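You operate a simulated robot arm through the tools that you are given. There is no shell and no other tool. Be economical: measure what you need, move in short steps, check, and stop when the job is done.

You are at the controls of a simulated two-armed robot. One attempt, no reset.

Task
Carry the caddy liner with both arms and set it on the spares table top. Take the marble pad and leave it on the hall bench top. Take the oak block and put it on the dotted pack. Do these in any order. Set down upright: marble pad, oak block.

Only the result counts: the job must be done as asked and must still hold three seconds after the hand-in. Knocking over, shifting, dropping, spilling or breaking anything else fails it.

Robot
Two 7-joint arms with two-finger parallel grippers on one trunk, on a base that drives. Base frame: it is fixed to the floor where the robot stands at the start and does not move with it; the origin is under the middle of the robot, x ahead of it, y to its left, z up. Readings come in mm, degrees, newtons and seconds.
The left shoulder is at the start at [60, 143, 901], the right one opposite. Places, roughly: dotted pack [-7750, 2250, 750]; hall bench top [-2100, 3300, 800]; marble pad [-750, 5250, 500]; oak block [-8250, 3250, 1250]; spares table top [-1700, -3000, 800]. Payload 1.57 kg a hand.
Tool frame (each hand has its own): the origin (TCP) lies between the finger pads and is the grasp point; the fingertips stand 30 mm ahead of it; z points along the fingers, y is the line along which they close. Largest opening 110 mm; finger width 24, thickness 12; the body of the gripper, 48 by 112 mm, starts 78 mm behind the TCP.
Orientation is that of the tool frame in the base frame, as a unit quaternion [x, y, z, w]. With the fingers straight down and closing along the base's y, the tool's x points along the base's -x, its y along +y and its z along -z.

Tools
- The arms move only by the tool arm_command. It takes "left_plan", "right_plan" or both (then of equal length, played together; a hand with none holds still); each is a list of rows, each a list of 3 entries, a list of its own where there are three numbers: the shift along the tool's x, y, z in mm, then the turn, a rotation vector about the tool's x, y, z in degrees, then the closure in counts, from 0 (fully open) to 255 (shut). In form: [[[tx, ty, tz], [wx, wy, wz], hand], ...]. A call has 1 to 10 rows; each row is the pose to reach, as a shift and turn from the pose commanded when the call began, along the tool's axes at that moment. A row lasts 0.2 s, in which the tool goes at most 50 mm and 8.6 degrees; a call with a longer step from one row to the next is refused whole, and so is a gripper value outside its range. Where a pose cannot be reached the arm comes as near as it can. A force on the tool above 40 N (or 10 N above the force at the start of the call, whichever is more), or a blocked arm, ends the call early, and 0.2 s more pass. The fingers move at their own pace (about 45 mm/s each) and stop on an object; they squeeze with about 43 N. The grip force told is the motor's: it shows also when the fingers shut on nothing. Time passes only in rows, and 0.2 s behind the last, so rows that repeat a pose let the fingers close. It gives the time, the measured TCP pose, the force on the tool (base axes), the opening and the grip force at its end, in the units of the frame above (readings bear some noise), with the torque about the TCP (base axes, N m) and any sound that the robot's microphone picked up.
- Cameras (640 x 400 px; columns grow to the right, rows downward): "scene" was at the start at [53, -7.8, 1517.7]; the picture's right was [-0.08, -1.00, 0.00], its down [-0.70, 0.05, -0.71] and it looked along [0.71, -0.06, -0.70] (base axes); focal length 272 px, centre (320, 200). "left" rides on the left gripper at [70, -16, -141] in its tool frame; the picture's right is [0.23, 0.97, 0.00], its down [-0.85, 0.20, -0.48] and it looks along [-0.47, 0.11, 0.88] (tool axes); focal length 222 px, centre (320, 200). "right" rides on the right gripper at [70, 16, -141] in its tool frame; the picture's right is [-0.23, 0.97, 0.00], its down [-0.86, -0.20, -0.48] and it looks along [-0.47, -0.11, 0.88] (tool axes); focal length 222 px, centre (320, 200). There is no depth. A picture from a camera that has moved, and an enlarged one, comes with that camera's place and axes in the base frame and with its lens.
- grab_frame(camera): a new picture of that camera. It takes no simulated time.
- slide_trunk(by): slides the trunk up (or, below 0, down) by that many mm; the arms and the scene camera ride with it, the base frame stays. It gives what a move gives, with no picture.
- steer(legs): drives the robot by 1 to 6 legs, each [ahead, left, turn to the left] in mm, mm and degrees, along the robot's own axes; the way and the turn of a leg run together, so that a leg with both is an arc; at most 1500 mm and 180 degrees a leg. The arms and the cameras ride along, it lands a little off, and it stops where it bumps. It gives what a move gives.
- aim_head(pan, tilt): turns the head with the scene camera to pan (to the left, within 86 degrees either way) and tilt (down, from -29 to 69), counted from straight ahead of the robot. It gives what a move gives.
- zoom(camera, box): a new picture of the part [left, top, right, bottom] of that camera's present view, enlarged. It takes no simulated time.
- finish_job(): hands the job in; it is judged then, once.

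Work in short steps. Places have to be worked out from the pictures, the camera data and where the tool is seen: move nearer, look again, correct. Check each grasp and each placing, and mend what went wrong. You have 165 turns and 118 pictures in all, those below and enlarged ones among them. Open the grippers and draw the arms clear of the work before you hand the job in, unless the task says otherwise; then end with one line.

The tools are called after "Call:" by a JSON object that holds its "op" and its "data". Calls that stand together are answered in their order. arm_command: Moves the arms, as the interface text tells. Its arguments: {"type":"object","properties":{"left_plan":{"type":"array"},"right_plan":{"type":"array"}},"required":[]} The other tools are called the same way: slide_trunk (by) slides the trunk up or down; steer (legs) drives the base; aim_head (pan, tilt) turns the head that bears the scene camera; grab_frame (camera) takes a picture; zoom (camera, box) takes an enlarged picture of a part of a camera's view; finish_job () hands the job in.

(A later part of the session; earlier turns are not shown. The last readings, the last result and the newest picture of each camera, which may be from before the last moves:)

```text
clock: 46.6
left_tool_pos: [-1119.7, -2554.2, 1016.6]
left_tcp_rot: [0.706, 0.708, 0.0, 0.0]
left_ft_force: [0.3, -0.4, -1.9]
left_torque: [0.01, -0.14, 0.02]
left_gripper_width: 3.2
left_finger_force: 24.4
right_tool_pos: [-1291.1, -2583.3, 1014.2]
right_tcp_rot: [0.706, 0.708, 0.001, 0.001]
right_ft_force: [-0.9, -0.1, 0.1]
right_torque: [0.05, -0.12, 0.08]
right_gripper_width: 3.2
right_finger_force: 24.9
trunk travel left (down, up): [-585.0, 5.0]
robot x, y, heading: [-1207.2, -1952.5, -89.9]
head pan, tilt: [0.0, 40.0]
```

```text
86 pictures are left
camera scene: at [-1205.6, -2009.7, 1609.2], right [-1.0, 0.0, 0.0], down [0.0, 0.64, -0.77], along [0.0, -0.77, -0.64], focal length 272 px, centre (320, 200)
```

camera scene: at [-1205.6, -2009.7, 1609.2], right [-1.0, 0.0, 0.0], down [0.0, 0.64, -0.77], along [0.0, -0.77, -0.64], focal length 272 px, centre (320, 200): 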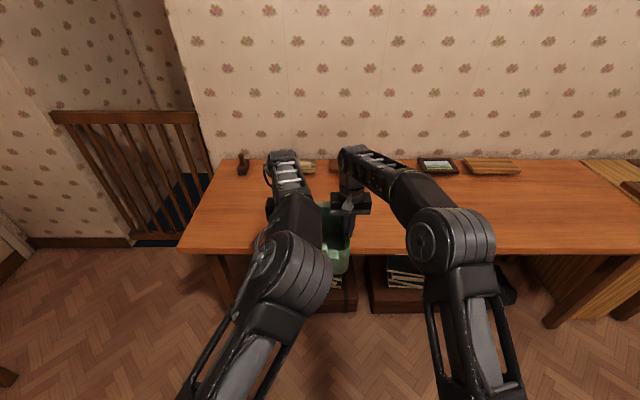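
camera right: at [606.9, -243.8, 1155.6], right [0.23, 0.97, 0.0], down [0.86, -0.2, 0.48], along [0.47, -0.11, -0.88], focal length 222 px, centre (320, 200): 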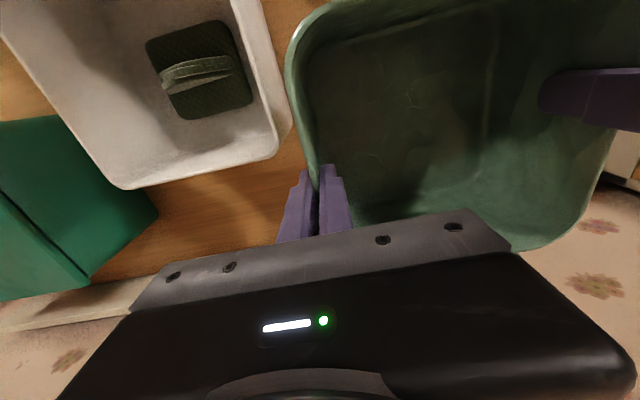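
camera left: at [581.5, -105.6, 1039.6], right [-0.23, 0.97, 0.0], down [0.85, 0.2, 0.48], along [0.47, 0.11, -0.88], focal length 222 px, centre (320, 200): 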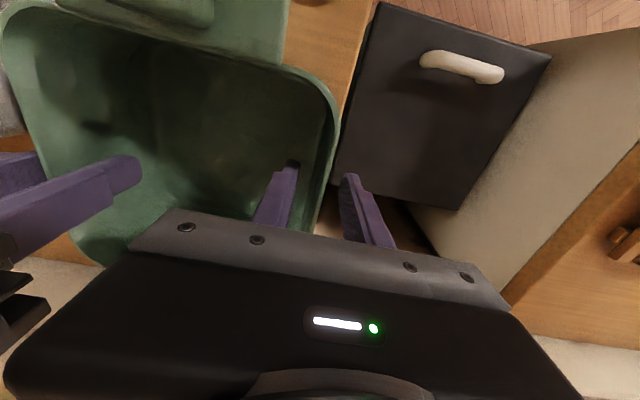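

Front edge confirmed at y≈−2680. Driving 340 mm ahead and lowering the liner.

Call:
{"op": "steer", "data": {"legs": [[340, 0, 0]]}}

Call:
{"op": "slide_trunk", "data": {"by": -80}}

Call:
{"op": "grab_frame", "data": {"camera": "scene"}}

Call:
{"op": "grab_frame", "data": {"camera": "left"}}

```text
clock: 48.8
left_tool_pos: [-1115.6, -2892.0, 1016.9]
left_tcp_rot: [0.705, 0.709, 0.0, 0.0]
left_ft_force: [0.3, -0.5, -1.6]
left_torque: [0.04, -0.14, 0.0]
left_gripper_width: 3.6
left_finger_force: 25.0
right_tool_pos: [-1287.3, -2918.3, 1014.6]
right_tcp_rot: [0.705, 0.709, 0.0, 0.0]
right_ft_force: [-0.1, 0.1, 2.1]
right_torque: [0.03, -0.12, 0.08]
right_gripper_width: 3.4
right_finger_force: 24.8
trunk travel left (down, up): [-585.0, 5.0]
robot x, y, heading: [-1202.9, -2287.8, -89.7]
head pan, tilt: [0.0, 40.0]
```

```text
clock: 50.0
left_tool_pos: [-1115.1, -2889.3, 938.0]
left_tcp_rot: [0.705, 0.709, 0.0, 0.0]
left_ft_force: [0.9, -0.9, -0.2]
left_torque: [0.0, -0.11, 0.05]
left_gripper_width: 3.6
left_finger_force: 24.2
right_tool_pos: [-1287.9, -2917.9, 933.7]
right_tcp_rot: [0.706, 0.709, 0.0, 0.0]
right_ft_force: [-0.4, 0.5, 0.4]
right_torque: [-0.01, -0.11, 0.06]
right_gripper_width: 3.5
right_finger_force: 24.7
trunk travel left (down, up): [-505.0, 85.0]
robot x, y, heading: [-1208.1, -2289.5, -89.7]
head pan, tilt: [0.0, 40.0]
```

```text
85 pictures are left
camera scene: at [-1204.1, -2345.5, 1529.2], right [-1.0, 0.0, 0.0], down [0.0, 0.64, -0.77], along [0.0, -0.77, -0.64], focal length 272 px, centre (320, 200)
```

scene: 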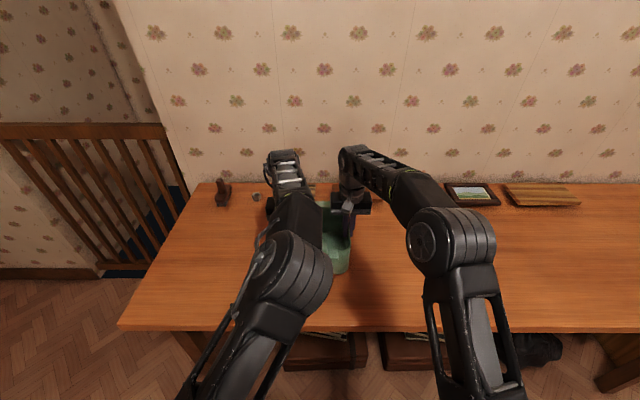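

```text
84 pictures are left
camera left: at [-1132.9, -2820.9, 1077.6], right [0.97, 0.23, 0.0], down [0.2, -0.85, 0.48], along [0.11, -0.47, -0.88], focal length 222 px, centre (320, 200)
```

left: 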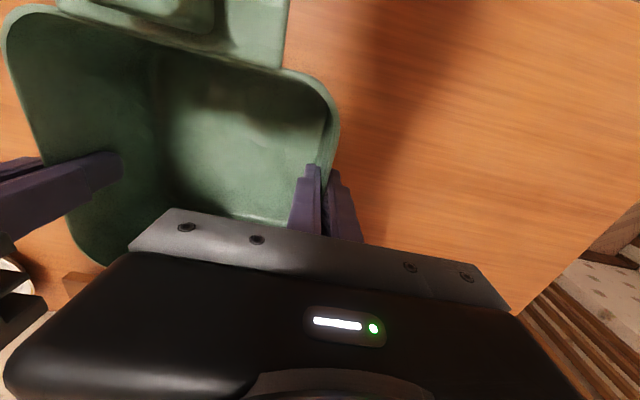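

Over clear table, with roughly 15–20 mm left to go. Lowering in small steps until contact.

Call:
{"op": "arm_command", "data": {"left_plan": [[[0, 0, 4], [0, 0, 0], 255], [[0, 0, 8], [0, 0, 0], 255], [[0, 0, 12], [0, 0, 0], 255]], "right_plan": [[[0, 0, 4], [0, 0, 0], 255], [[0, 0, 8], [0, 0, 0], 255], [[0, 0, 12], [0, 0, 0], 255]]}}

Call:
{"op": "arm_command", "data": {"left_plan": [[[0, 0, 3], [0, 0, 0], 255], [[0, 0, 6], [0, 0, 0], 255], [[0, 0, 6], [0, 0, 0], 255]], "right_plan": [[[0, 0, 3], [0, 0, 0], 255], [[0, 0, 6], [0, 0, 0], 255], [[0, 0, 6], [0, 0, 0], 255]]}}

```text
clock: 50.8
left_tool_pos: [-1115.3, -2889.9, 925.2]
left_tcp_rot: [0.705, 0.709, -0.001, 0.0]
left_ft_force: [2.3, -0.3, -2.5]
left_torque: [0.07, -0.15, 0.09]
left_gripper_width: 3.4
left_finger_force: 24.2
right_tool_pos: [-1287.5, -2917.5, 922.5]
right_tcp_rot: [0.706, 0.708, -0.001, -0.001]
right_ft_force: [-3.9, 0.2, 2.2]
right_torque: [-0.02, -0.19, 0.16]
right_gripper_width: 3.6
right_finger_force: 24.2
trunk travel left (down, up): [-505.0, 85.0]
robot x, y, heading: [-1205.6, -2291.6, -89.7]
head pan, tilt: [0.0, 40.0]
```

```text
clock: 51.5
left_tool_pos: [-1115.7, -2889.9, 919.3]
left_tcp_rot: [0.706, 0.709, 0.001, 0.001]
left_ft_force: [6.1, -2.0, -3.1]
left_torque: [0.05, -0.2, 0.21]
left_gripper_width: 3.4
left_finger_force: 25.2
right_tool_pos: [-1287.2, -2918.6, 915.5]
right_tcp_rot: [0.706, 0.708, 0.0, 0.0]
right_ft_force: [-6.5, 2.4, 2.2]
right_torque: [0.05, -0.3, 0.29]
right_gripper_width: 3.7
right_finger_force: 24.1
trunk travel left (down, up): [-505.0, 85.0]
robot x, y, heading: [-1202.9, -2286.8, -90.1]
head pan, tilt: [0.0, 40.0]
```

No contact yet; lowering on.

Call:
{"op": "arm_command", "data": {"left_plan": [[[0, 0, 3], [0, 0, 0], 255], [[0, 0, 6], [0, 0, 0], 255], [[0, 0, 9], [0, 0, 0], 255], [[0, 0, 12], [0, 0, 0], 255]], "right_plan": [[[0, 0, 3], [0, 0, 0], 255], [[0, 0, 6], [0, 0, 0], 255], [[0, 0, 9], [0, 0, 0], 255], [[0, 0, 12], [0, 0, 0], 255]]}}

Call:
{"op": "grab_frame", "data": {"camera": "left"}}

```text
clock: 52.5
left_tool_pos: [-1115.9, -2890.4, 906.6]
left_tcp_rot: [0.706, 0.709, 0.0, 0.001]
left_ft_force: [6.7, 1.0, -1.9]
left_torque: [-0.15, -0.16, -0.04]
left_gripper_width: 3.5
left_finger_force: 24.5
right_tool_pos: [-1288.9, -2918.0, 903.4]
right_tcp_rot: [0.706, 0.708, 0.0, 0.0]
right_ft_force: [-6.6, -1.8, 0.9]
right_torque: [0.2, -0.21, 0.01]
right_gripper_width: 3.7
right_finger_force: 24.3
trunk travel left (down, up): [-505.0, 85.0]
robot x, y, heading: [-1203.7, -2287.4, -89.7]
head pan, tilt: [0.0, 40.0]
```

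```text
83 pictures are left
camera left: at [-1133.4, -2821.3, 1047.2], right [0.97, 0.23, 0.0], down [0.2, -0.85, 0.48], along [0.11, -0.47, -0.88], focal length 222 px, centre (320, 200)
```

left: 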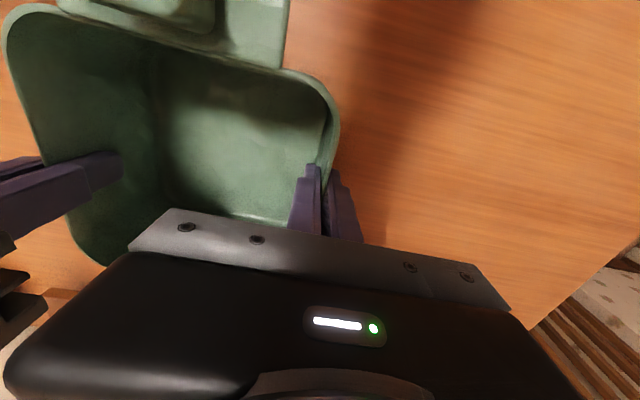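

Still no clear contact; continuing in 3 mm rows (the call stops on 10 N rise).

Call:
{"op": "arm_command", "data": {"left_plan": [[[0, 0, 3], [0, 0, 0], 255], [[0, 0, 6], [0, 0, 0], 255], [[0, 0, 6], [0, 0, 0], 255]], "right_plan": [[[0, 0, 3], [0, 0, 0], 255], [[0, 0, 6], [0, 0, 0], 255], [[0, 0, 6], [0, 0, 0], 255]]}}

Call:
{"op": "arm_command", "data": {"left_plan": [[[0, 0, 3], [0, 0, 0], 255], [[0, 0, 6], [0, 0, 0], 255], [[0, 0, 6], [0, 0, 0], 255]], "right_plan": [[[0, 0, 3], [0, 0, 0], 255], [[0, 0, 6], [0, 0, 0], 255], [[0, 0, 6], [0, 0, 0], 255]]}}

```text
clock: 53.4
left_tool_pos: [-1115.5, -2889.5, 901.5]
left_tcp_rot: [0.705, 0.709, 0.0, 0.0]
left_ft_force: [6.7, 0.6, -2.8]
left_torque: [0.2, -0.21, 0.04]
left_gripper_width: 3.5
left_finger_force: 24.7
right_tool_pos: [-1287.3, -2916.9, 897.9]
right_tcp_rot: [0.706, 0.708, 0.0, 0.0]
right_ft_force: [-5.4, 0.5, 1.7]
right_torque: [-0.14, -0.21, 0.04]
right_gripper_width: 3.5
right_finger_force: 24.1
trunk travel left (down, up): [-505.0, 85.0]
robot x, y, heading: [-1201.5, -2288.3, -89.5]
head pan, tilt: [0.0, 40.0]
```

```text
clock: 54.1
left_tool_pos: [-1116.7, -2890.4, 898.6]
left_tcp_rot: [0.706, 0.709, -0.002, 0.002]
left_ft_force: [8.6, -6.1, 20.2]
left_torque: [0.05, -0.05, 0.25]
left_gripper_width: 3.9
left_finger_force: 24.7
right_tool_pos: [-1287.7, -2918.3, 895.2]
right_tcp_rot: [0.706, 0.708, -0.003, 0.003]
right_ft_force: [-6.3, -2.8, 20.7]
right_torque: [-0.09, 0.23, 0.39]
right_gripper_width: 3.9
right_finger_force: 24.6
trunk travel left (down, up): [-505.0, 85.0]
robot x, y, heading: [-1204.4, -2289.7, -90.0]
head pan, tilt: [0.0, 40.0]
```

Contact with ~20 N each: seated. Easing up 3 mm and opening the fingers, then lifting clear.

Call:
{"op": "arm_command", "data": {"left_plan": [[[0, 0, -3], [0, 0, 0], 255], [[0, 0, -3], [0, 0, 0], 175], [[0, 0, -3], [0, 0, 0], 175], [[0, 0, -3], [0, 0, 0], 175]], "right_plan": [[[0, 0, -3], [0, 0, 0], 255], [[0, 0, -3], [0, 0, 0], 175], [[0, 0, -3], [0, 0, 0], 175], [[0, 0, -3], [0, 0, 0], 175]]}}

Call:
{"op": "arm_command", "data": {"left_plan": [[[0, 0, -25], [0, 0, 0], 175], [[0, 0, -60], [0, 0, 0], 175], [[0, 0, -95], [0, 0, 0], 175]], "right_plan": [[[0, 0, -25], [0, 0, 0], 175], [[0, 0, -60], [0, 0, 0], 175], [[0, 0, -95], [0, 0, 0], 175]]}}

Call:
{"op": "slide_trunk", "data": {"by": 80}}

Call:
{"op": "grab_frame", "data": {"camera": "left"}}

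```text
clock: 55.1
left_tool_pos: [-1117.6, -2890.9, 898.7]
left_tcp_rot: [0.705, 0.71, 0.0, 0.001]
left_ft_force: [-0.3, 0.0, 0.2]
left_torque: [0.01, 0.01, 0.02]
left_gripper_width: 34.4
left_finger_force: 0.1
right_tool_pos: [-1289.7, -2918.1, 894.7]
right_tcp_rot: [0.706, 0.709, 0.0, 0.0]
right_ft_force: [-0.1, -0.2, -0.5]
right_torque: [0.02, 0.01, 0.02]
right_gripper_width: 34.7
right_finger_force: 0.1
trunk travel left (down, up): [-505.0, 85.0]
robot x, y, heading: [-1205.1, -2287.7, -89.7]
head pan, tilt: [0.0, 40.0]
```

```text
clock: 56.0
left_tool_pos: [-1114.4, -2882.8, 993.8]
left_tcp_rot: [0.705, 0.709, -0.003, 0.002]
left_ft_force: [0.5, 0.2, -0.7]
left_torque: [-0.01, 0.05, 0.0]
left_gripper_width: 34.4
left_finger_force: 0.1
left hand out of reach, approached as far as the arm can: row 3
right_tool_pos: [-1286.3, -2916.9, 995.1]
right_tcp_rot: [0.705, 0.709, -0.004, 0.005]
right_ft_force: [1.2, -0.5, 0.5]
right_torque: [-0.05, 0.08, 0.0]
right_gripper_width: 34.6
right_finger_force: 0.1
trunk travel left (down, up): [-505.0, 85.0]
robot x, y, heading: [-1206.9, -2289.6, -89.9]
head pan, tilt: [0.0, 40.0]
```

```text
clock: 57.1
left_tool_pos: [-1116.0, -2885.0, 1071.7]
left_tcp_rot: [0.705, 0.709, -0.002, 0.002]
left_ft_force: [-0.3, -0.2, 0.5]
left_torque: [0.01, 0.0, -0.02]
left_gripper_width: 34.5
left_finger_force: 0.2
right_tool_pos: [-1288.9, -2919.6, 1072.1]
right_tcp_rot: [0.706, 0.708, -0.003, 0.003]
right_ft_force: [0.2, 0.3, 0.3]
right_torque: [0.04, 0.05, 0.0]
right_gripper_width: 34.4
right_finger_force: 0.0
trunk travel left (down, up): [-585.0, 5.0]
robot x, y, heading: [-1201.9, -2287.6, -89.6]
head pan, tilt: [0.0, 40.0]
```

```text
82 pictures are left
camera left: at [-1133.3, -2814.9, 1212.5], right [0.97, 0.23, 0.0], down [0.2, -0.85, 0.48], along [0.11, -0.47, -0.88], focal length 222 px, centre (320, 200)
```

left: 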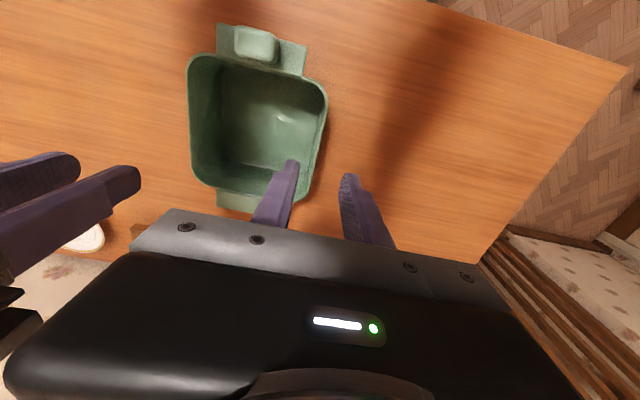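

The liner stands upright on the table. Backing away, tucking the arms, and heading north through the corridor.

Call:
{"op": "steer", "data": {"legs": [[-380, 0, 0], [0, 1000, 0]]}}

Call:
{"op": "arm_command", "data": {"left_plan": [[[45, 0, 0], [0, 0, 0], 0], [[90, 0, 0], [0, 0, 0], 0], [[135, 0, 0], [0, 0, 0], 0], [[180, 10, 0], [0, 0, 0], 0], [[225, 20, 0], [0, 0, 0], 0], [[265, 30, 0], [0, 0, 0], 0]], "right_plan": [[[45, 0, 0], [0, 0, 0], 0], [[90, 0, 0], [0, 0, 0], 0], [[135, 0, 0], [0, 0, 0], 0], [[180, -10, 0], [0, 0, 0], 0], [[225, -20, 0], [0, 0, 0], 0], [[270, -30, 0], [0, 0, 0], 0]]}}

Call:
{"op": "steer", "data": {"legs": [[0, 0, 180], [1400, 0, 0]]}}

Call:
{"op": "aim_head", "data": {"pan": 10, "tilt": 15}}

Call:
{"op": "grab_frame", "data": {"camera": "scene"}}

```text
clock: 64.3
left_tool_pos: [-121.7, -2490.9, 1072.0]
left_tcp_rot: [0.701, 0.714, -0.002, 0.002]
left_ft_force: [0.8, -0.2, -0.6]
left_torque: [0.01, -0.01, 0.0]
left_gripper_width: 34.7
left_finger_force: 0.0
right_tool_pos: [-295.0, -2527.4, 1073.1]
right_tcp_rot: [0.701, 0.714, -0.003, 0.003]
right_ft_force: [0.0, 0.7, 0.4]
right_torque: [0.02, 0.03, 0.02]
right_gripper_width: 34.4
right_finger_force: 0.2
trunk travel left (down, up): [-585.0, 5.0]
robot x, y, heading: [-220.6, -1897.4, -89.1]
head pan, tilt: [0.0, 40.0]
```

```text
clock: 65.7
left_tool_pos: [-97.5, -2225.7, 1071.0]
left_tcp_rot: [0.7, 0.714, -0.002, 0.002]
left_ft_force: [0.7, 0.1, 1.1]
left_torque: [-0.05, 0.03, 0.02]
left_gripper_width: 110.0
left_finger_force: 0.0
right_tool_pos: [-330.8, -2257.1, 1069.9]
right_tcp_rot: [0.7, 0.714, -0.003, 0.004]
right_ft_force: [-0.7, 1.2, -0.1]
right_torque: [-0.03, 0.0, -0.02]
right_gripper_width: 110.0
right_finger_force: 0.1
trunk travel left (down, up): [-585.0, 5.0]
robot x, y, heading: [-217.9, -1897.2, -88.9]
head pan, tilt: [0.0, 40.0]
```

```text
clock: 79.9
left_tool_pos: [-395.7, -199.9, 1069.2]
left_tcp_rot: [0.72, -0.694, -0.001, -0.002]
left_ft_force: [0.3, -0.1, -0.2]
left_torque: [0.02, 0.01, 0.02]
left_gripper_width: 110.0
left_finger_force: 0.0
right_tool_pos: [-164.1, -164.3, 1070.5]
right_tcp_rot: [0.719, -0.695, -0.004, -0.003]
right_ft_force: [-0.1, 0.3, 0.4]
right_torque: [0.0, -0.03, 0.01]
right_gripper_width: 110.0
right_finger_force: 0.1
trunk travel left (down, up): [-585.0, 5.0]
robot x, y, heading: [-268.0, -529.5, 91.7]
head pan, tilt: [0.0, 40.0]
```

```text
clock: 80.8
left_tool_pos: [-395.7, -200.8, 1070.4]
left_tcp_rot: [0.72, -0.694, -0.002, -0.002]
left_ft_force: [0.0, -0.3, 0.1]
left_torque: [0.01, 0.01, 0.02]
left_gripper_width: 110.1
left_finger_force: 0.0
right_tool_pos: [-163.9, -163.9, 1070.2]
right_tcp_rot: [0.719, -0.695, -0.004, -0.003]
right_ft_force: [0.0, 0.2, 0.6]
right_torque: [0.04, 0.01, 0.01]
right_gripper_width: 109.9
right_finger_force: 0.0
trunk travel left (down, up): [-585.0, 5.0]
robot x, y, heading: [-267.2, -527.2, 91.9]
head pan, tilt: [10.0, 15.0]
```

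```text
81 pictures are left
camera scene: at [-284.4, -468.6, 1648.7], right [0.98, 0.21, 0.0], down [0.05, -0.25, -0.97], along [-0.2, 0.94, -0.26], focal length 272 px, centre (320, 200)
```

scene: 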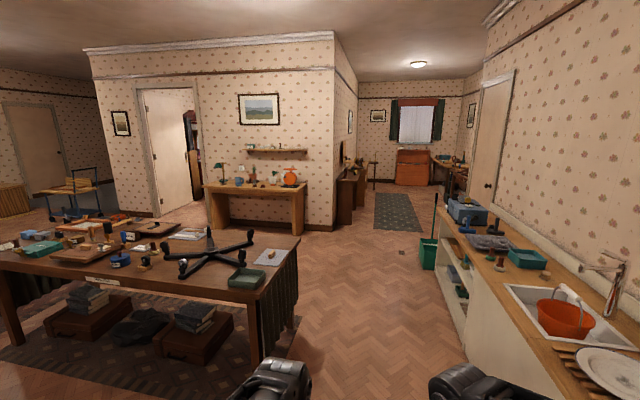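

The hall bench is the table with the plant and orange item (facing me); the marble pad lies in the hall beyond. Driving north along x≈−260.

Call:
{"op": "steer", "data": {"legs": [[0, 0, -1.9], [1500, 0, 0], [1300, 0, 0]]}}

Call:
{"op": "aim_head", "data": {"pan": 10, "tilt": 20}}

Call:
{"op": "grab_frame", "data": {"camera": "scene"}}

Call:
{"op": "aim_head", "data": {"pan": 60, "tilt": 20}}

Call:
{"op": "grab_frame", "data": {"camera": "scene"}}

```text
clock: 94.8
left_tool_pos: [-413.9, 2634.7, 1070.9]
left_tcp_rot: [0.712, -0.702, -0.001, -0.002]
left_ft_force: [0.7, -0.1, -0.6]
left_torque: [-0.02, 0.0, 0.0]
left_gripper_width: 110.2
left_finger_force: 0.1
right_tool_pos: [-182.5, 2666.3, 1069.8]
right_tcp_rot: [0.712, -0.703, -0.004, -0.003]
right_ft_force: [-0.7, 0.9, 1.0]
right_torque: [0.0, 0.0, 0.0]
right_gripper_width: 110.0
right_finger_force: 0.1
trunk travel left (down, up): [-585.0, 5.0]
robot x, y, heading: [-291.3, 2305.3, 90.6]
head pan, tilt: [10.0, 15.0]
```

```text
clock: 95.5
left_tool_pos: [-412.5, 2633.8, 1070.8]
left_tcp_rot: [0.712, -0.702, -0.003, -0.002]
left_ft_force: [-0.1, -0.3, 0.3]
left_torque: [0.02, -0.01, 0.02]
left_gripper_width: 110.3
left_finger_force: 0.1
right_tool_pos: [-182.3, 2665.5, 1068.9]
right_tcp_rot: [0.712, -0.702, -0.004, -0.002]
right_ft_force: [-0.3, -0.3, 0.3]
right_torque: [0.02, -0.01, -0.02]
right_gripper_width: 110.0
right_finger_force: 0.1
trunk travel left (down, up): [-585.0, 5.0]
robot x, y, heading: [-292.7, 2306.5, 90.8]
head pan, tilt: [10.0, 20.0]
```

```text
80 pictures are left
camera scene: at [-309.6, 2363.7, 1640.7], right [0.98, 0.19, 0.0], down [0.06, -0.34, -0.94], along [-0.18, 0.92, -0.34], focal length 272 px, centre (320, 200)
```

scene: 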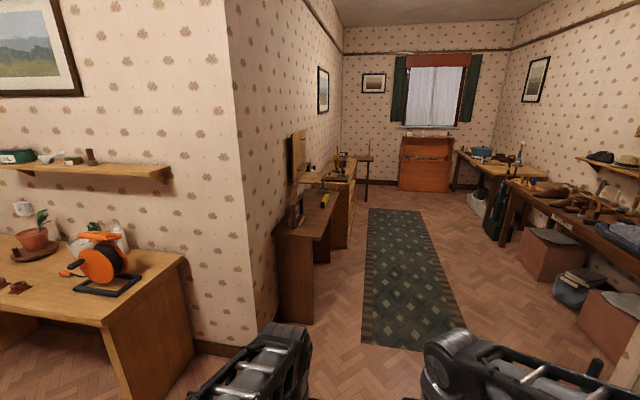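

```text
clock: 96.7
left_tool_pos: [-414.8, 2634.4, 1071.4]
left_tcp_rot: [0.712, -0.702, -0.001, -0.002]
left_ft_force: [-1.5, -0.1, 0.4]
left_torque: [0.03, -0.01, 0.02]
left_gripper_width: 110.0
left_finger_force: 0.1
right_tool_pos: [-181.7, 2665.6, 1069.5]
right_tcp_rot: [0.712, -0.702, -0.004, -0.002]
right_ft_force: [0.3, 0.6, 0.0]
right_torque: [0.01, 0.02, -0.01]
right_gripper_width: 110.0
right_finger_force: 0.2
trunk travel left (down, up): [-585.0, 5.0]
robot x, y, heading: [-291.0, 2303.8, 90.8]
head pan, tilt: [60.0, 20.0]
```

```text
79 pictures are left
camera scene: at [-373.4, 2317.8, 1640.6], right [0.49, 0.87, 0.0], down [0.3, -0.17, -0.94], along [-0.82, 0.46, -0.34], focal length 272 px, centre (320, 200)
```

scene: 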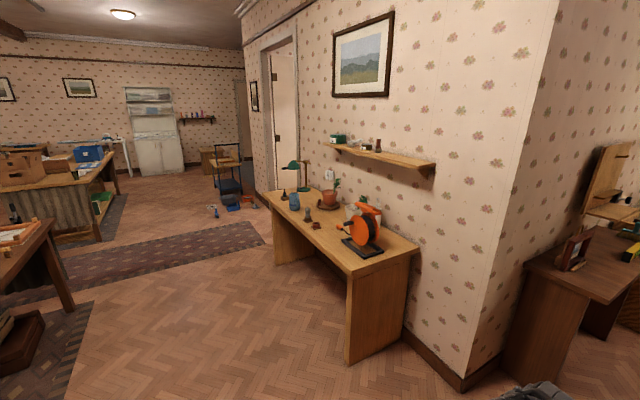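

Zooming where the marble pad should project (~(330,206) in the first view); I need the head back there.

Call:
{"op": "aim_head", "data": {"pan": 10, "tilt": 20}}

Call:
{"op": "zoom", "data": {"camera": "scene", "box": [265, 125, 393, 205]}}

```text
clock: 97.9
left_tool_pos: [-413.9, 2634.7, 1070.5]
left_tcp_rot: [0.712, -0.702, -0.002, -0.002]
left_ft_force: [-0.1, -0.3, -0.8]
left_torque: [0.03, -0.01, -0.02]
left_gripper_width: 110.1
left_finger_force: 0.1
right_tool_pos: [-181.5, 2665.8, 1070.3]
right_tcp_rot: [0.712, -0.702, -0.003, -0.002]
right_ft_force: [-0.3, -0.2, 0.8]
right_torque: [0.0, -0.03, 0.03]
right_gripper_width: 110.2
right_finger_force: 0.2
trunk travel left (down, up): [-585.0, 5.0]
robot x, y, heading: [-295.2, 2307.4, 90.7]
head pan, tilt: [10.0, 20.0]
```

```text
5.00 times, centred on (329, 165) of scene
camera zoom: at [-309.7, 2363.7, 1640.6], right [0.98, 0.19, 0.0], down [0.06, -0.34, -0.94], along [-0.18, 0.92, -0.34], focal length 1358 px, centre (275, 375)
```

zoom: 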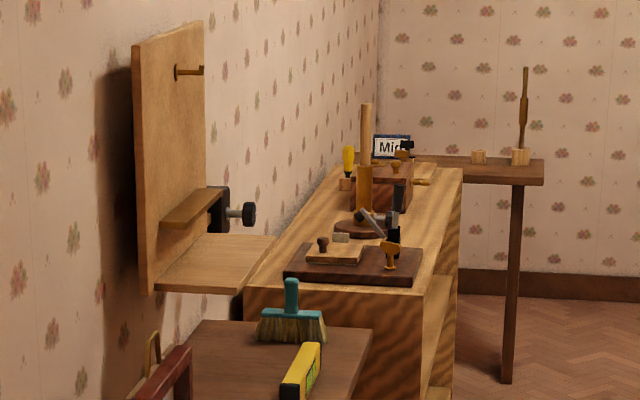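

The pad isn't visible yet (z≈500, likely a lower shelf). Driving up the hall to look from the side.

Call:
{"op": "steer", "data": {"legs": [[0, 0, -0.8], [1200, 0, 0], [0, -300, 0], [1200, 0, 0]]}}

Call:
{"op": "aim_head", "data": {"pan": 60, "tilt": 35}}

Call:
{"op": "grab_frame", "data": {"camera": "scene"}}

```text
clock: 111.5
left_tool_pos: [-123.8, 5019.3, 1071.0]
left_tcp_rot: [0.71, -0.704, -0.001, -0.002]
left_ft_force: [0.6, -0.4, -0.4]
left_torque: [-0.04, 0.0, 0.01]
left_gripper_width: 110.0
left_finger_force: 0.0
right_tool_pos: [109.4, 5048.7, 1070.1]
right_tcp_rot: [0.709, -0.705, -0.004, -0.002]
right_ft_force: [-0.3, 0.0, -0.2]
right_torque: [-0.04, 0.01, 0.0]
right_gripper_width: 110.3
right_finger_force: 0.1
trunk travel left (down, up): [-585.0, 5.0]
robot x, y, heading: [-5.1, 4687.2, 90.5]
head pan, tilt: [10.0, 20.0]
```

```text
clock: 112.7
left_tool_pos: [-124.6, 5017.9, 1069.7]
left_tcp_rot: [0.709, -0.705, -0.002, -0.002]
left_ft_force: [0.0, 0.1, 0.5]
left_torque: [-0.02, 0.03, -0.03]
left_gripper_width: 109.9
left_finger_force: 0.1
right_tool_pos: [109.2, 5049.2, 1069.6]
right_tcp_rot: [0.71, -0.704, -0.003, -0.002]
right_ft_force: [-0.3, 0.7, -0.2]
right_torque: [-0.02, 0.02, 0.06]
right_gripper_width: 110.3
right_finger_force: 0.1
trunk travel left (down, up): [-585.0, 5.0]
robot x, y, heading: [-4.3, 4688.1, 90.5]
head pan, tilt: [60.0, 35.0]
```

```text
77 pictures are left
camera scene: at [-80.8, 4698.8, 1616.8], right [0.49, 0.87, 0.0], down [0.5, -0.28, -0.82], along [-0.71, 0.41, -0.57], focal length 272 px, centre (320, 200)
```

scene: 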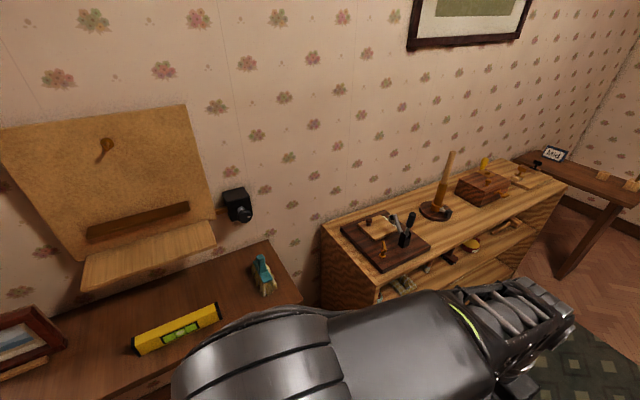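

The oak cabinet has open shelves facing the hall; the pad is likely in its shelf. I'll go in front of it, turn to face it, and lower the trunk to see inside.

Call:
{"op": "steer", "data": {"legs": [[600, -200, 0], [0, 0, 89.5]]}}

Call:
{"op": "slide_trunk", "data": {"by": -400}}

Call:
{"op": "aim_head", "data": {"pan": 0, "tilt": 30}}

Call:
{"op": "grab_frame", "data": {"camera": "scene"}}

```text
clock: 120.1
left_tool_pos: [-138.8, 5174.4, 1070.7]
left_tcp_rot: [1.0, 0.003, -0.002, 0.0]
left_ft_force: [0.3, -0.8, 0.2]
left_torque: [0.0, 0.03, -0.01]
left_gripper_width: 109.8
left_finger_force: 0.0
right_tool_pos: [-169.6, 5406.7, 1070.2]
right_tcp_rot: [1.0, 0.003, -0.004, 0.001]
right_ft_force: [-0.7, -0.3, -0.2]
right_torque: [-0.06, 0.0, 0.04]
right_gripper_width: 110.1
right_finger_force: 0.0
trunk travel left (down, up): [-585.0, 5.0]
robot x, y, heading: [188.4, 5291.8, -179.6]
head pan, tilt: [60.0, 35.0]
```

```text
clock: 123.9
left_tool_pos: [-140.5, 5173.8, 670.1]
left_tcp_rot: [1.0, 0.003, -0.003, 0.0]
left_ft_force: [-0.1, -0.3, -0.4]
left_torque: [-0.02, 0.04, -0.01]
left_gripper_width: 110.2
left_finger_force: 0.1
right_tool_pos: [-169.7, 5406.6, 670.2]
right_tcp_rot: [1.0, 0.003, -0.005, 0.001]
right_ft_force: [-0.8, 0.3, -0.2]
right_torque: [-0.03, -0.03, 0.01]
right_gripper_width: 110.2
right_finger_force: 0.0
trunk travel left (down, up): [-185.0, 405.0]
robot x, y, heading: [190.3, 5290.3, -179.7]
head pan, tilt: [60.0, 35.0]
```

```text
clock: 125.2
left_tool_pos: [-139.5, 5173.6, 670.8]
left_tcp_rot: [1.0, 0.004, -0.003, -0.001]
left_ft_force: [-0.5, 0.3, 0.1]
left_torque: [-0.01, 0.0, 0.05]
left_gripper_width: 110.2
left_finger_force: 0.0
right_tool_pos: [-170.1, 5407.6, 669.8]
right_tcp_rot: [1.0, 0.002, -0.005, 0.0]
right_ft_force: [-0.2, -0.2, -0.3]
right_torque: [-0.01, 0.0, 0.02]
right_gripper_width: 109.9
right_finger_force: 0.2
trunk travel left (down, up): [-185.0, 405.0]
robot x, y, heading: [193.7, 5293.8, -179.8]
head pan, tilt: [0.0, 30.0]
```

```text
76 pictures are left
camera scene: at [132.6, 5290.0, 1224.6], right [-0.01, 1.0, 0.0], down [0.5, 0.0, -0.87], along [-0.87, -0.01, -0.5], focal length 272 px, centre (320, 200)
```

scene: 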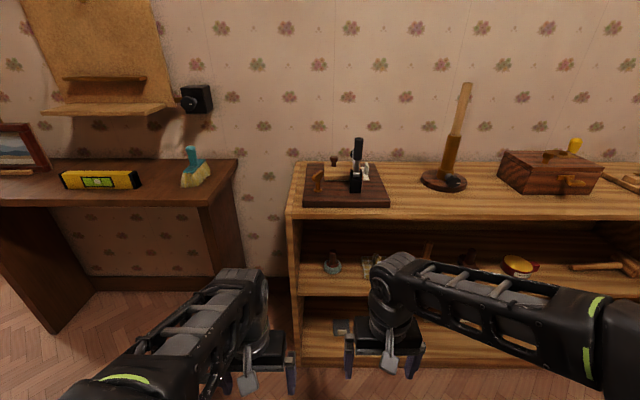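

Zooming on the shelf items near the expected spot.

Call:
{"op": "zoom", "data": {"camera": "scene", "box": [285, 210, 445, 310]}}

```text
4.00 times, centred on (365, 260) of scene
camera zoom: at [132.6, 5290.0, 1224.6], right [-0.01, 1.0, 0.0], down [0.5, 0.0, -0.87], along [-0.87, -0.01, -0.5], focal length 1087 px, centre (140, -40)
```

zoom: 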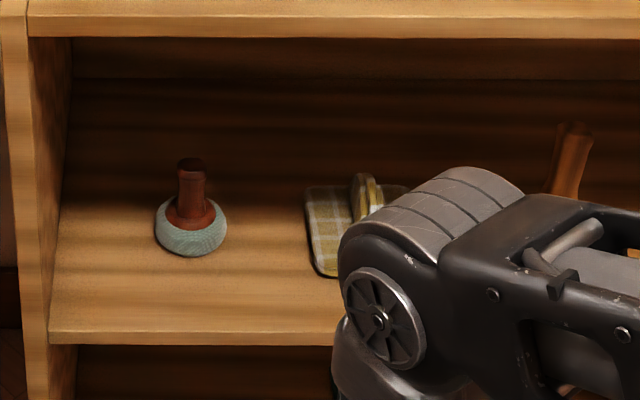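

Call:
{"op": "zoom", "data": {"camera": "scene", "box": [316, 244, 348, 280]}}

```text
11.11 times, centred on (332, 262) of scene
camera zoom: at [132.6, 5290.0, 1224.6], right [-0.01, 1.0, 0.0], down [0.5, 0.0, -0.87], along [-0.87, -0.01, -0.5], focal length 3019 px, centre (187, -489)
```

zoom: 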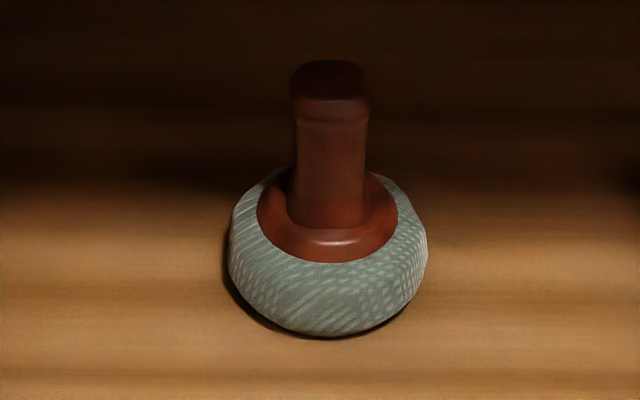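

The round polishing pad with the upright wooden handle matches the marble pad's place (~[−632,5327], shelf z≈482, handle top z≈572, Ø≈23). I'll tilt the right hand 50° toward horizontal to reach into the shelf, then close in.

Call:
{"op": "arm_command", "data": {"right_plan": [[[0, 0, 5], [0, -8.4, 0], 116], [[0, 0, 10], [0, -16.8, 0], 116], [[0, 0, 15], [0, -25.2, 0], 116], [[0, 0, 20], [0, -33.6, 0], 116], [[0, 0, 25], [0, -42, 0], 116], [[0, 0, 30], [0, -50, 0], 116], [[0, 0, 30], [0, -50, 0], 116]]}}

Call:
{"op": "steer", "data": {"legs": [[0, 80, 0], [150, 0, 0]]}}

Call:
{"op": "grab_frame", "data": {"camera": "scene"}}

Call:
{"op": "grab_frame", "data": {"camera": "right"}}

```text
clock: 126.8
left_tool_pos: [-139.9, 5173.7, 670.2]
left_tcp_rot: [1.0, 0.004, -0.002, 0.0]
left_ft_force: [0.2, -0.1, -0.1]
left_torque: [0.02, -0.03, 0.0]
left_gripper_width: 110.1
left_finger_force: 0.0
right_tool_pos: [-245.6, 5350.2, 682.6]
right_tcp_rot: [0.905, 0.002, -0.426, 0.001]
right_ft_force: [0.0, -0.7, 0.0]
right_torque: [0.0, 0.03, 0.01]
right_gripper_width: 60.0
right_finger_force: 0.0
right hand out of reach, approached as far as the arm can: row 4, 5, 6, 7
trunk travel left (down, up): [-185.0, 405.0]
robot x, y, heading: [193.0, 5292.7, -179.8]
head pan, tilt: [0.0, 30.0]
```

```text
clock: 128.8
left_tool_pos: [-290.7, 5096.1, 670.7]
left_tcp_rot: [1.0, 0.0, -0.003, -0.001]
left_ft_force: [-0.4, 0.1, -0.4]
left_torque: [0.01, 0.02, 0.02]
left_gripper_width: 110.0
left_finger_force: 0.0
right_tool_pos: [-397.1, 5273.7, 683.9]
right_tcp_rot: [0.905, 0.0, -0.426, 0.0]
right_ft_force: [0.3, -0.6, 0.2]
right_torque: [-0.02, -0.01, -0.02]
right_gripper_width: 60.3
right_finger_force: 0.0
trunk travel left (down, up): [-185.0, 405.0]
robot x, y, heading: [38.2, 5212.9, -180.1]
head pan, tilt: [0.0, 30.0]
```

```text
73 pictures are left
camera scene: at [-18.9, 5210.8, 1224.6], right [0.0, 1.0, 0.0], down [0.5, 0.0, -0.87], along [-0.87, 0.0, -0.5], focal length 272 px, centre (320, 200)
```

scene: 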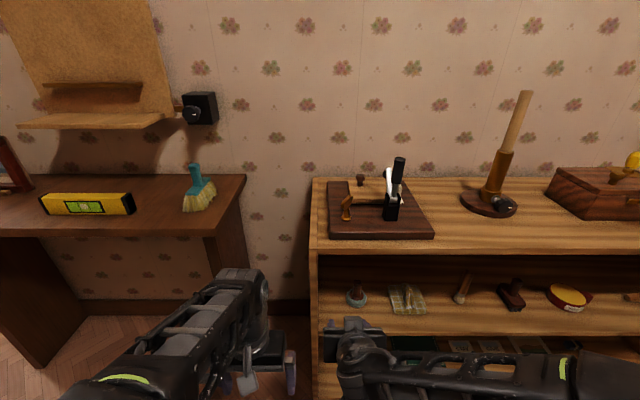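

```text
72 pictures are left
camera right: at [-244.4, 5257.1, 719.5], right [-0.15, -0.97, 0.18], down [-0.18, 0.2, 0.96], along [-0.97, 0.11, -0.2], focal length 222 px, centre (320, 200)
```

right: 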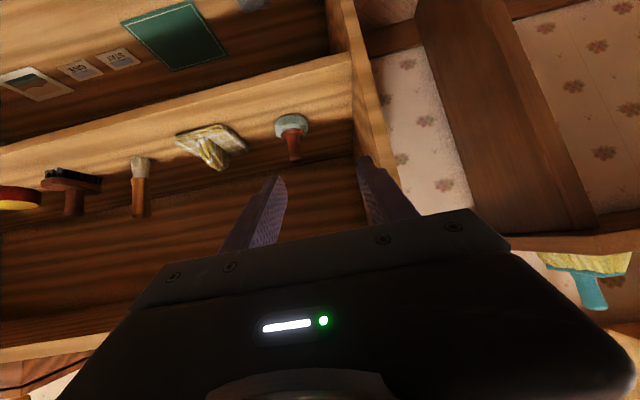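

The right camera agrees: handle at about [−630,5331], z 515–565. Aligning sideways and lowering the hand, then driving 120 mm closer.

Call:
{"op": "arm_command", "data": {"right_plan": [[[15, -19, 13], [0, 0, 0], 116], [[30, -38, 26], [0, 0, 0], 116], [[46, -57, 38], [0, 0, 0], 116], [[46, -57, 38], [0, 0, 0], 116]]}}

Call:
{"op": "steer", "data": {"legs": [[120, 0, 0]]}}

Call:
{"op": "grab_frame", "data": {"camera": "right"}}

```text
clock: 129.8
left_tool_pos: [-292.2, 5096.5, 669.8]
left_tcp_rot: [1.0, 0.0, -0.002, 0.001]
left_ft_force: [0.1, -0.5, -0.2]
left_torque: [0.01, 0.0, 0.01]
left_gripper_width: 109.7
left_finger_force: 0.1
right_tool_pos: [-437.7, 5312.6, 633.7]
right_tcp_rot: [0.905, 0.0, -0.426, 0.0]
right_ft_force: [-0.8, 0.1, -0.3]
right_torque: [-0.04, -0.01, 0.01]
right_gripper_width: 60.0
right_finger_force: 0.0
right hand out of reach, approached as far as the arm can: row 1, 2, 3, 4
trunk travel left (down, up): [-185.0, 405.0]
robot x, y, heading: [40.1, 5209.5, -179.9]
head pan, tilt: [0.0, 30.0]
```

```text
clock: 131.1
left_tool_pos: [-413.1, 5096.2, 670.9]
left_tcp_rot: [1.0, -0.001, -0.002, -0.001]
left_ft_force: [0.1, 0.1, 0.3]
left_torque: [0.01, 0.01, 0.01]
left_gripper_width: 109.9
left_finger_force: 0.1
right_tool_pos: [-558.4, 5313.9, 632.9]
right_tcp_rot: [0.906, -0.001, -0.424, -0.001]
right_ft_force: [0.1, 0.0, 0.2]
right_torque: [0.0, 0.0, -0.02]
right_gripper_width: 59.6
right_finger_force: 0.1
trunk travel left (down, up): [-185.0, 405.0]
robot x, y, heading: [-79.3, 5213.0, 179.9]
head pan, tilt: [0.0, 30.0]
```

```text
71 pictures are left
camera right: at [-405.2, 5296.7, 670.6], right [-0.15, -0.97, 0.17], down [-0.18, 0.2, 0.96], along [-0.97, 0.11, -0.2], focal length 222 px, centre (320, 200)
```

right: 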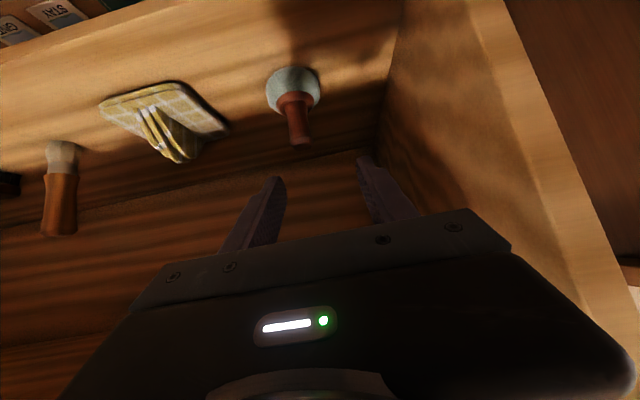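

Object refined to (−627,5330), handle top z≈556. First aligning with the tool axis, then checking.

Call:
{"op": "arm_command", "data": {"right_plan": [[[13, -8, 10], [0, 0, 0], 116], [[26, -16, 30], [0, 0, 0], 116], [[26, -16, 50], [0, 0, 0], 116]]}}

Call:
{"op": "grab_frame", "data": {"camera": "right"}}

```text
clock: 131.9
left_tool_pos: [-415.7, 5097.4, 670.7]
left_tcp_rot: [1.0, -0.001, -0.002, 0.0]
left_ft_force: [0.9, 0.4, 0.2]
left_torque: [0.02, -0.02, -0.03]
left_gripper_width: 109.9
left_finger_force: 0.1
right_tool_pos: [-579.8, 5328.9, 581.9]
right_tcp_rot: [0.905, -0.002, -0.425, 0.0]
right_ft_force: [-0.5, -1.5, 0.1]
right_torque: [0.01, 0.0, -0.01]
right_gripper_width: 59.9
right_finger_force: 0.1
right hand out of reach, approached as far as the arm can: row 1, 2
trunk travel left (down, up): [-185.0, 405.0]
robot x, y, heading: [-84.3, 5213.8, 179.8]
head pan, tilt: [0.0, 30.0]
```

```text
70 pictures are left
camera right: at [-427.3, 5312.4, 618.7], right [-0.15, -0.97, 0.18], down [-0.18, 0.2, 0.96], along [-0.97, 0.11, -0.2], focal length 222 px, centre (320, 200)
```

right: 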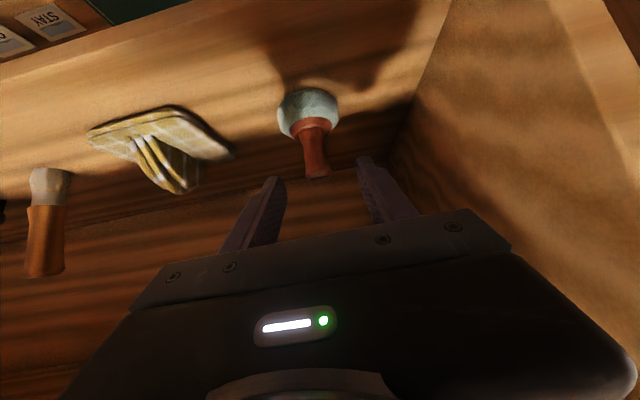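

Handle is well centred; advancing 60 mm along the tool axis.

Call:
{"op": "arm_command", "data": {"right_plan": [[[1, -2, 20], [0, 0, 0], 116], [[2, -4, 40], [0, 0, 0], 116], [[2, -4, 60], [0, 0, 0], 116]]}}

Call:
{"op": "grab_frame", "data": {"camera": "right"}}

```text
clock: 132.7
left_tool_pos: [-414.6, 5097.2, 671.2]
left_tcp_rot: [1.0, 0.0, -0.003, 0.0]
left_ft_force: [-0.4, 0.5, -0.7]
left_torque: [-0.01, 0.02, 0.01]
left_gripper_width: 110.0
left_finger_force: 0.1
right_tool_pos: [-624.4, 5334.5, 540.9]
right_tcp_rot: [0.905, -0.002, -0.425, -0.001]
right_ft_force: [-1.0, -0.2, 0.4]
right_torque: [0.02, 0.01, -0.02]
right_gripper_width: 60.2
right_finger_force: 0.1
trunk travel left (down, up): [-185.0, 405.0]
robot x, y, heading: [-80.6, 5212.3, 179.6]
head pan, tilt: [0.0, 30.0]
```

```text
69 pictures are left
camera right: at [-472.0, 5317.4, 578.0], right [-0.15, -0.97, 0.17], down [-0.18, 0.2, 0.96], along [-0.97, 0.11, -0.2], focal length 222 px, centre (320, 200)
```

right: 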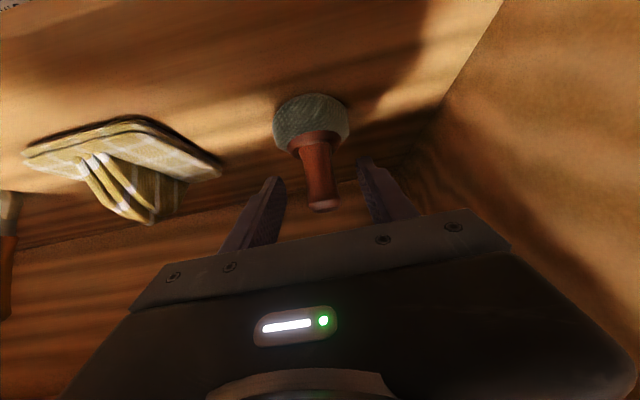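

The handle is between the pads. Closing.

Call:
{"op": "arm_command", "data": {"right_plan": [[[0, 0, 3], [0, 0, 0], 160], [[0, 0, 3], [0, 0, 0], 255], [[0, 0, 3], [0, 0, 0], 255], [[0, 0, 3], [0, 0, 0], 255], [[0, 0, 3], [0, 0, 0], 255]]}}

Call:
{"op": "arm_command", "data": {"right_plan": [[[-8, 0, -6], [0, 0, 0], 255], [[-16, 0, -13], [0, 0, 0], 255], [[-24, 0, -19], [0, 0, 0], 255]]}}

Call:
{"op": "grab_frame", "data": {"camera": "right"}}

```text
clock: 133.9
left_tool_pos: [-413.8, 5096.9, 670.9]
left_tcp_rot: [1.0, -0.001, -0.002, 0.001]
left_ft_force: [1.1, 0.4, 0.3]
left_torque: [-0.06, 0.0, -0.01]
left_gripper_width: 110.1
left_finger_force: 0.1
right_tool_pos: [-627.0, 5335.4, 538.9]
right_tcp_rot: [0.905, -0.001, -0.425, 0.0]
right_ft_force: [-0.1, -0.2, 0.0]
right_torque: [0.03, 0.0, -0.03]
right_gripper_width: 24.8
right_finger_force: 36.4
trunk travel left (down, up): [-185.0, 405.0]
robot x, y, heading: [-80.0, 5212.9, 179.9]
head pan, tilt: [0.0, 30.0]
```

```text
clock: 134.7
left_tool_pos: [-413.3, 5096.8, 671.6]
left_tcp_rot: [1.0, -0.001, -0.002, 0.0]
left_ft_force: [-0.6, 0.0, 0.8]
left_torque: [0.02, 0.02, 0.01]
left_gripper_width: 109.7
left_finger_force: 0.1
right_tool_pos: [-627.3, 5333.9, 570.0]
right_tcp_rot: [0.905, -0.001, -0.426, -0.001]
right_ft_force: [0.0, -0.7, 0.6]
right_torque: [-0.03, -0.02, -0.05]
right_gripper_width: 25.1
right_finger_force: 36.8
trunk travel left (down, up): [-185.0, 405.0]
robot x, y, heading: [-79.7, 5211.5, 179.8]
head pan, tilt: [0.0, 30.0]
```

```text
68 pictures are left
camera right: at [-475.5, 5317.5, 606.8], right [-0.15, -0.97, 0.17], down [-0.18, 0.2, 0.96], along [-0.97, 0.11, -0.2], focal length 222 px, centre (320, 200)
```

right: 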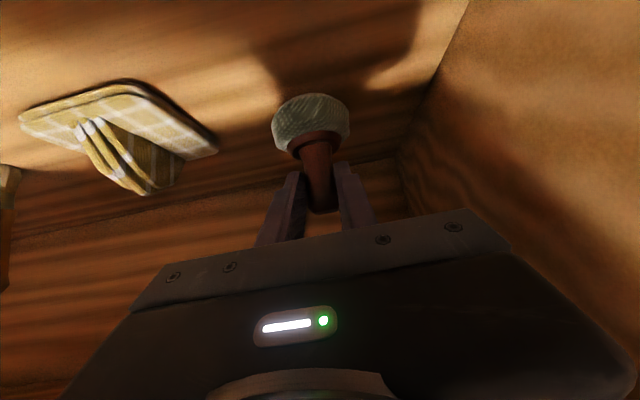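

Held securely (25 mm, 36 N). Backing out of the shelf, raising the trunk and turning south.

Call:
{"op": "steer", "data": {"legs": [[-350, 0, 0]]}}

Call:
{"op": "slide_trunk", "data": {"by": 390}}

Call:
{"op": "steer", "data": {"legs": [[0, 0, 90], [0, -380, 0], [1300, 0, 0], [1400, 0, 0]]}}

Call:
{"op": "aim_head", "data": {"pan": 70, "tilt": 25}}

Call:
{"op": "grab_frame", "data": {"camera": "scene"}}

```text
clock: 137.0
left_tool_pos: [-64.2, 5096.7, 669.4]
left_tcp_rot: [1.0, -0.001, -0.002, 0.0]
left_ft_force: [-0.8, 0.5, 0.6]
left_torque: [-0.01, 0.0, 0.0]
left_gripper_width: 110.0
left_finger_force: 0.1
right_tool_pos: [-277.8, 5333.1, 569.9]
right_tcp_rot: [0.905, -0.001, -0.425, -0.001]
right_ft_force: [-0.9, 0.2, -1.1]
right_torque: [0.01, -0.01, -0.02]
right_gripper_width: 24.8
right_finger_force: 36.4
trunk travel left (down, up): [-185.0, 405.0]
robot x, y, heading: [271.1, 5210.6, 180.0]
head pan, tilt: [0.0, 30.0]
```

```text
clock: 140.7
left_tool_pos: [-64.8, 5097.3, 1060.9]
left_tcp_rot: [1.0, -0.002, -0.003, 0.0]
left_ft_force: [1.0, 0.5, 0.8]
left_torque: [-0.02, -0.01, 0.0]
left_gripper_width: 110.0
left_finger_force: 0.1
right_tool_pos: [-278.6, 5334.7, 960.8]
right_tcp_rot: [0.905, -0.002, -0.425, -0.001]
right_ft_force: [-0.7, -0.2, -0.6]
right_torque: [-0.01, -0.01, 0.0]
right_gripper_width: 25.0
right_finger_force: 36.6
trunk travel left (down, up): [-575.0, 15.0]
robot x, y, heading: [268.7, 5210.0, 180.0]
head pan, tilt: [0.0, 30.0]
```

```text
clock: 159.7
left_tool_pos: [-69.6, 2182.0, 1060.7]
left_tcp_rot: [0.719, 0.695, -0.002, 0.002]
left_ft_force: [-0.2, -0.1, 0.9]
left_torque: [0.0, -0.01, 0.01]
left_gripper_width: 109.9
left_finger_force: 0.0
right_tool_pos: [-313.7, 1977.2, 959.8]
right_tcp_rot: [0.652, 0.628, -0.306, 0.295]
right_ft_force: [-0.1, 0.9, -0.5]
right_torque: [0.02, 0.0, -0.01]
right_gripper_width: 25.0
right_finger_force: 36.7
trunk travel left (down, up): [-575.0, 15.0]
robot x, y, heading: [-172.8, 2520.7, -92.2]
head pan, tilt: [0.0, 30.0]
```

```text
clock: 161.1
left_tool_pos: [-69.8, 2183.7, 1060.1]
left_tcp_rot: [0.719, 0.695, -0.003, 0.002]
left_ft_force: [-0.3, -0.3, -0.2]
left_torque: [0.01, -0.01, 0.0]
left_gripper_width: 109.9
left_finger_force: 0.1
right_tool_pos: [-314.4, 1977.7, 959.9]
right_tcp_rot: [0.653, 0.628, -0.306, 0.294]
right_ft_force: [0.5, -0.2, -0.1]
right_torque: [0.01, -0.02, -0.01]
right_gripper_width: 25.0
right_finger_force: 36.5
trunk travel left (down, up): [-575.0, 15.0]
robot x, y, heading: [-172.6, 2518.7, -92.0]
head pan, tilt: [70.0, 25.0]
```

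```text
67 pictures are left
camera scene: at [-85.4, 2513.2, 1622.5], right [-0.38, -0.93, 0.0], down [-0.39, 0.16, -0.91], along [0.84, -0.34, -0.42], focal length 272 px, centre (320, 200)
```

scene: 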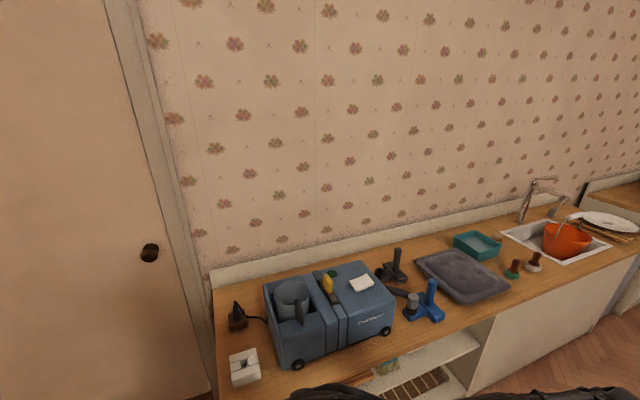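

Wrong side looked at; still useful. Driving west along the front of the hall bench, then turning to face it.

Call:
{"op": "steer", "data": {"legs": [[0, 0, -88], [0, 150, 0], [1380, 0, 0], [0, 0, -90]]}}

Call:
{"op": "aim_head", "data": {"pan": 0, "tilt": 35}}

Call:
{"op": "grab_frame", "data": {"camera": "scene"}}

```text
clock: 176.6
left_tool_pos: [-1685.0, 2763.3, 1060.4]
left_tcp_rot: [-0.697, 0.717, 0.002, 0.003]
left_ft_force: [0.4, -0.1, -0.6]
left_torque: [0.05, 0.04, 0.0]
left_gripper_width: 110.2
left_finger_force: 0.1
right_tool_pos: [-1441.2, 2968.7, 961.5]
right_tcp_rot: [-0.63, 0.651, 0.295, 0.304]
right_ft_force: [0.1, -0.8, 0.0]
right_torque: [0.02, -0.02, -0.02]
right_gripper_width: 24.8
right_finger_force: 36.3
trunk travel left (down, up): [-575.0, 15.0]
robot x, y, heading: [-1582.1, 2427.7, 88.3]
head pan, tilt: [70.0, 25.0]
```

```text
clock: 178.0
left_tool_pos: [-1685.6, 2761.6, 1060.0]
left_tcp_rot: [-0.696, 0.718, 0.0, 0.001]
left_ft_force: [-0.5, -0.2, -0.2]
left_torque: [-0.03, -0.01, -0.04]
left_gripper_width: 110.1
left_finger_force: 0.1
right_tool_pos: [-1441.8, 2969.1, 960.2]
right_tcp_rot: [-0.629, 0.651, 0.296, 0.306]
right_ft_force: [-0.3, 0.2, -0.7]
right_torque: [-0.02, -0.03, 0.01]
right_gripper_width: 24.8
right_finger_force: 36.4
trunk travel left (down, up): [-575.0, 15.0]
robot x, y, heading: [-1582.3, 2423.9, 88.2]
head pan, tilt: [0.0, 35.0]
```

```text
66 pictures are left
camera scene: at [-1577.1, 2483.2, 1606.8], right [1.0, -0.03, 0.0], down [-0.02, -0.57, -0.82], along [0.02, 0.82, -0.57], focal length 272 px, centre (320, 200)
```

scene: 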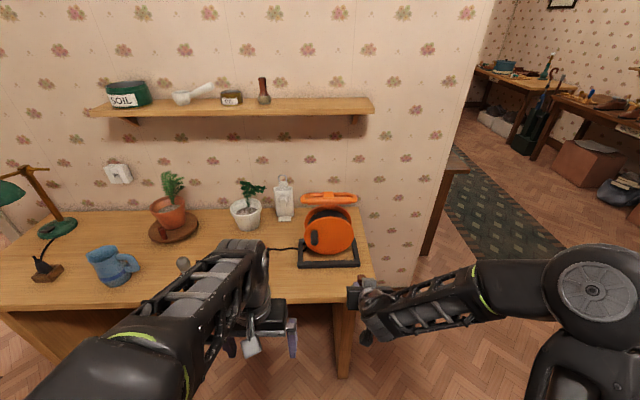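

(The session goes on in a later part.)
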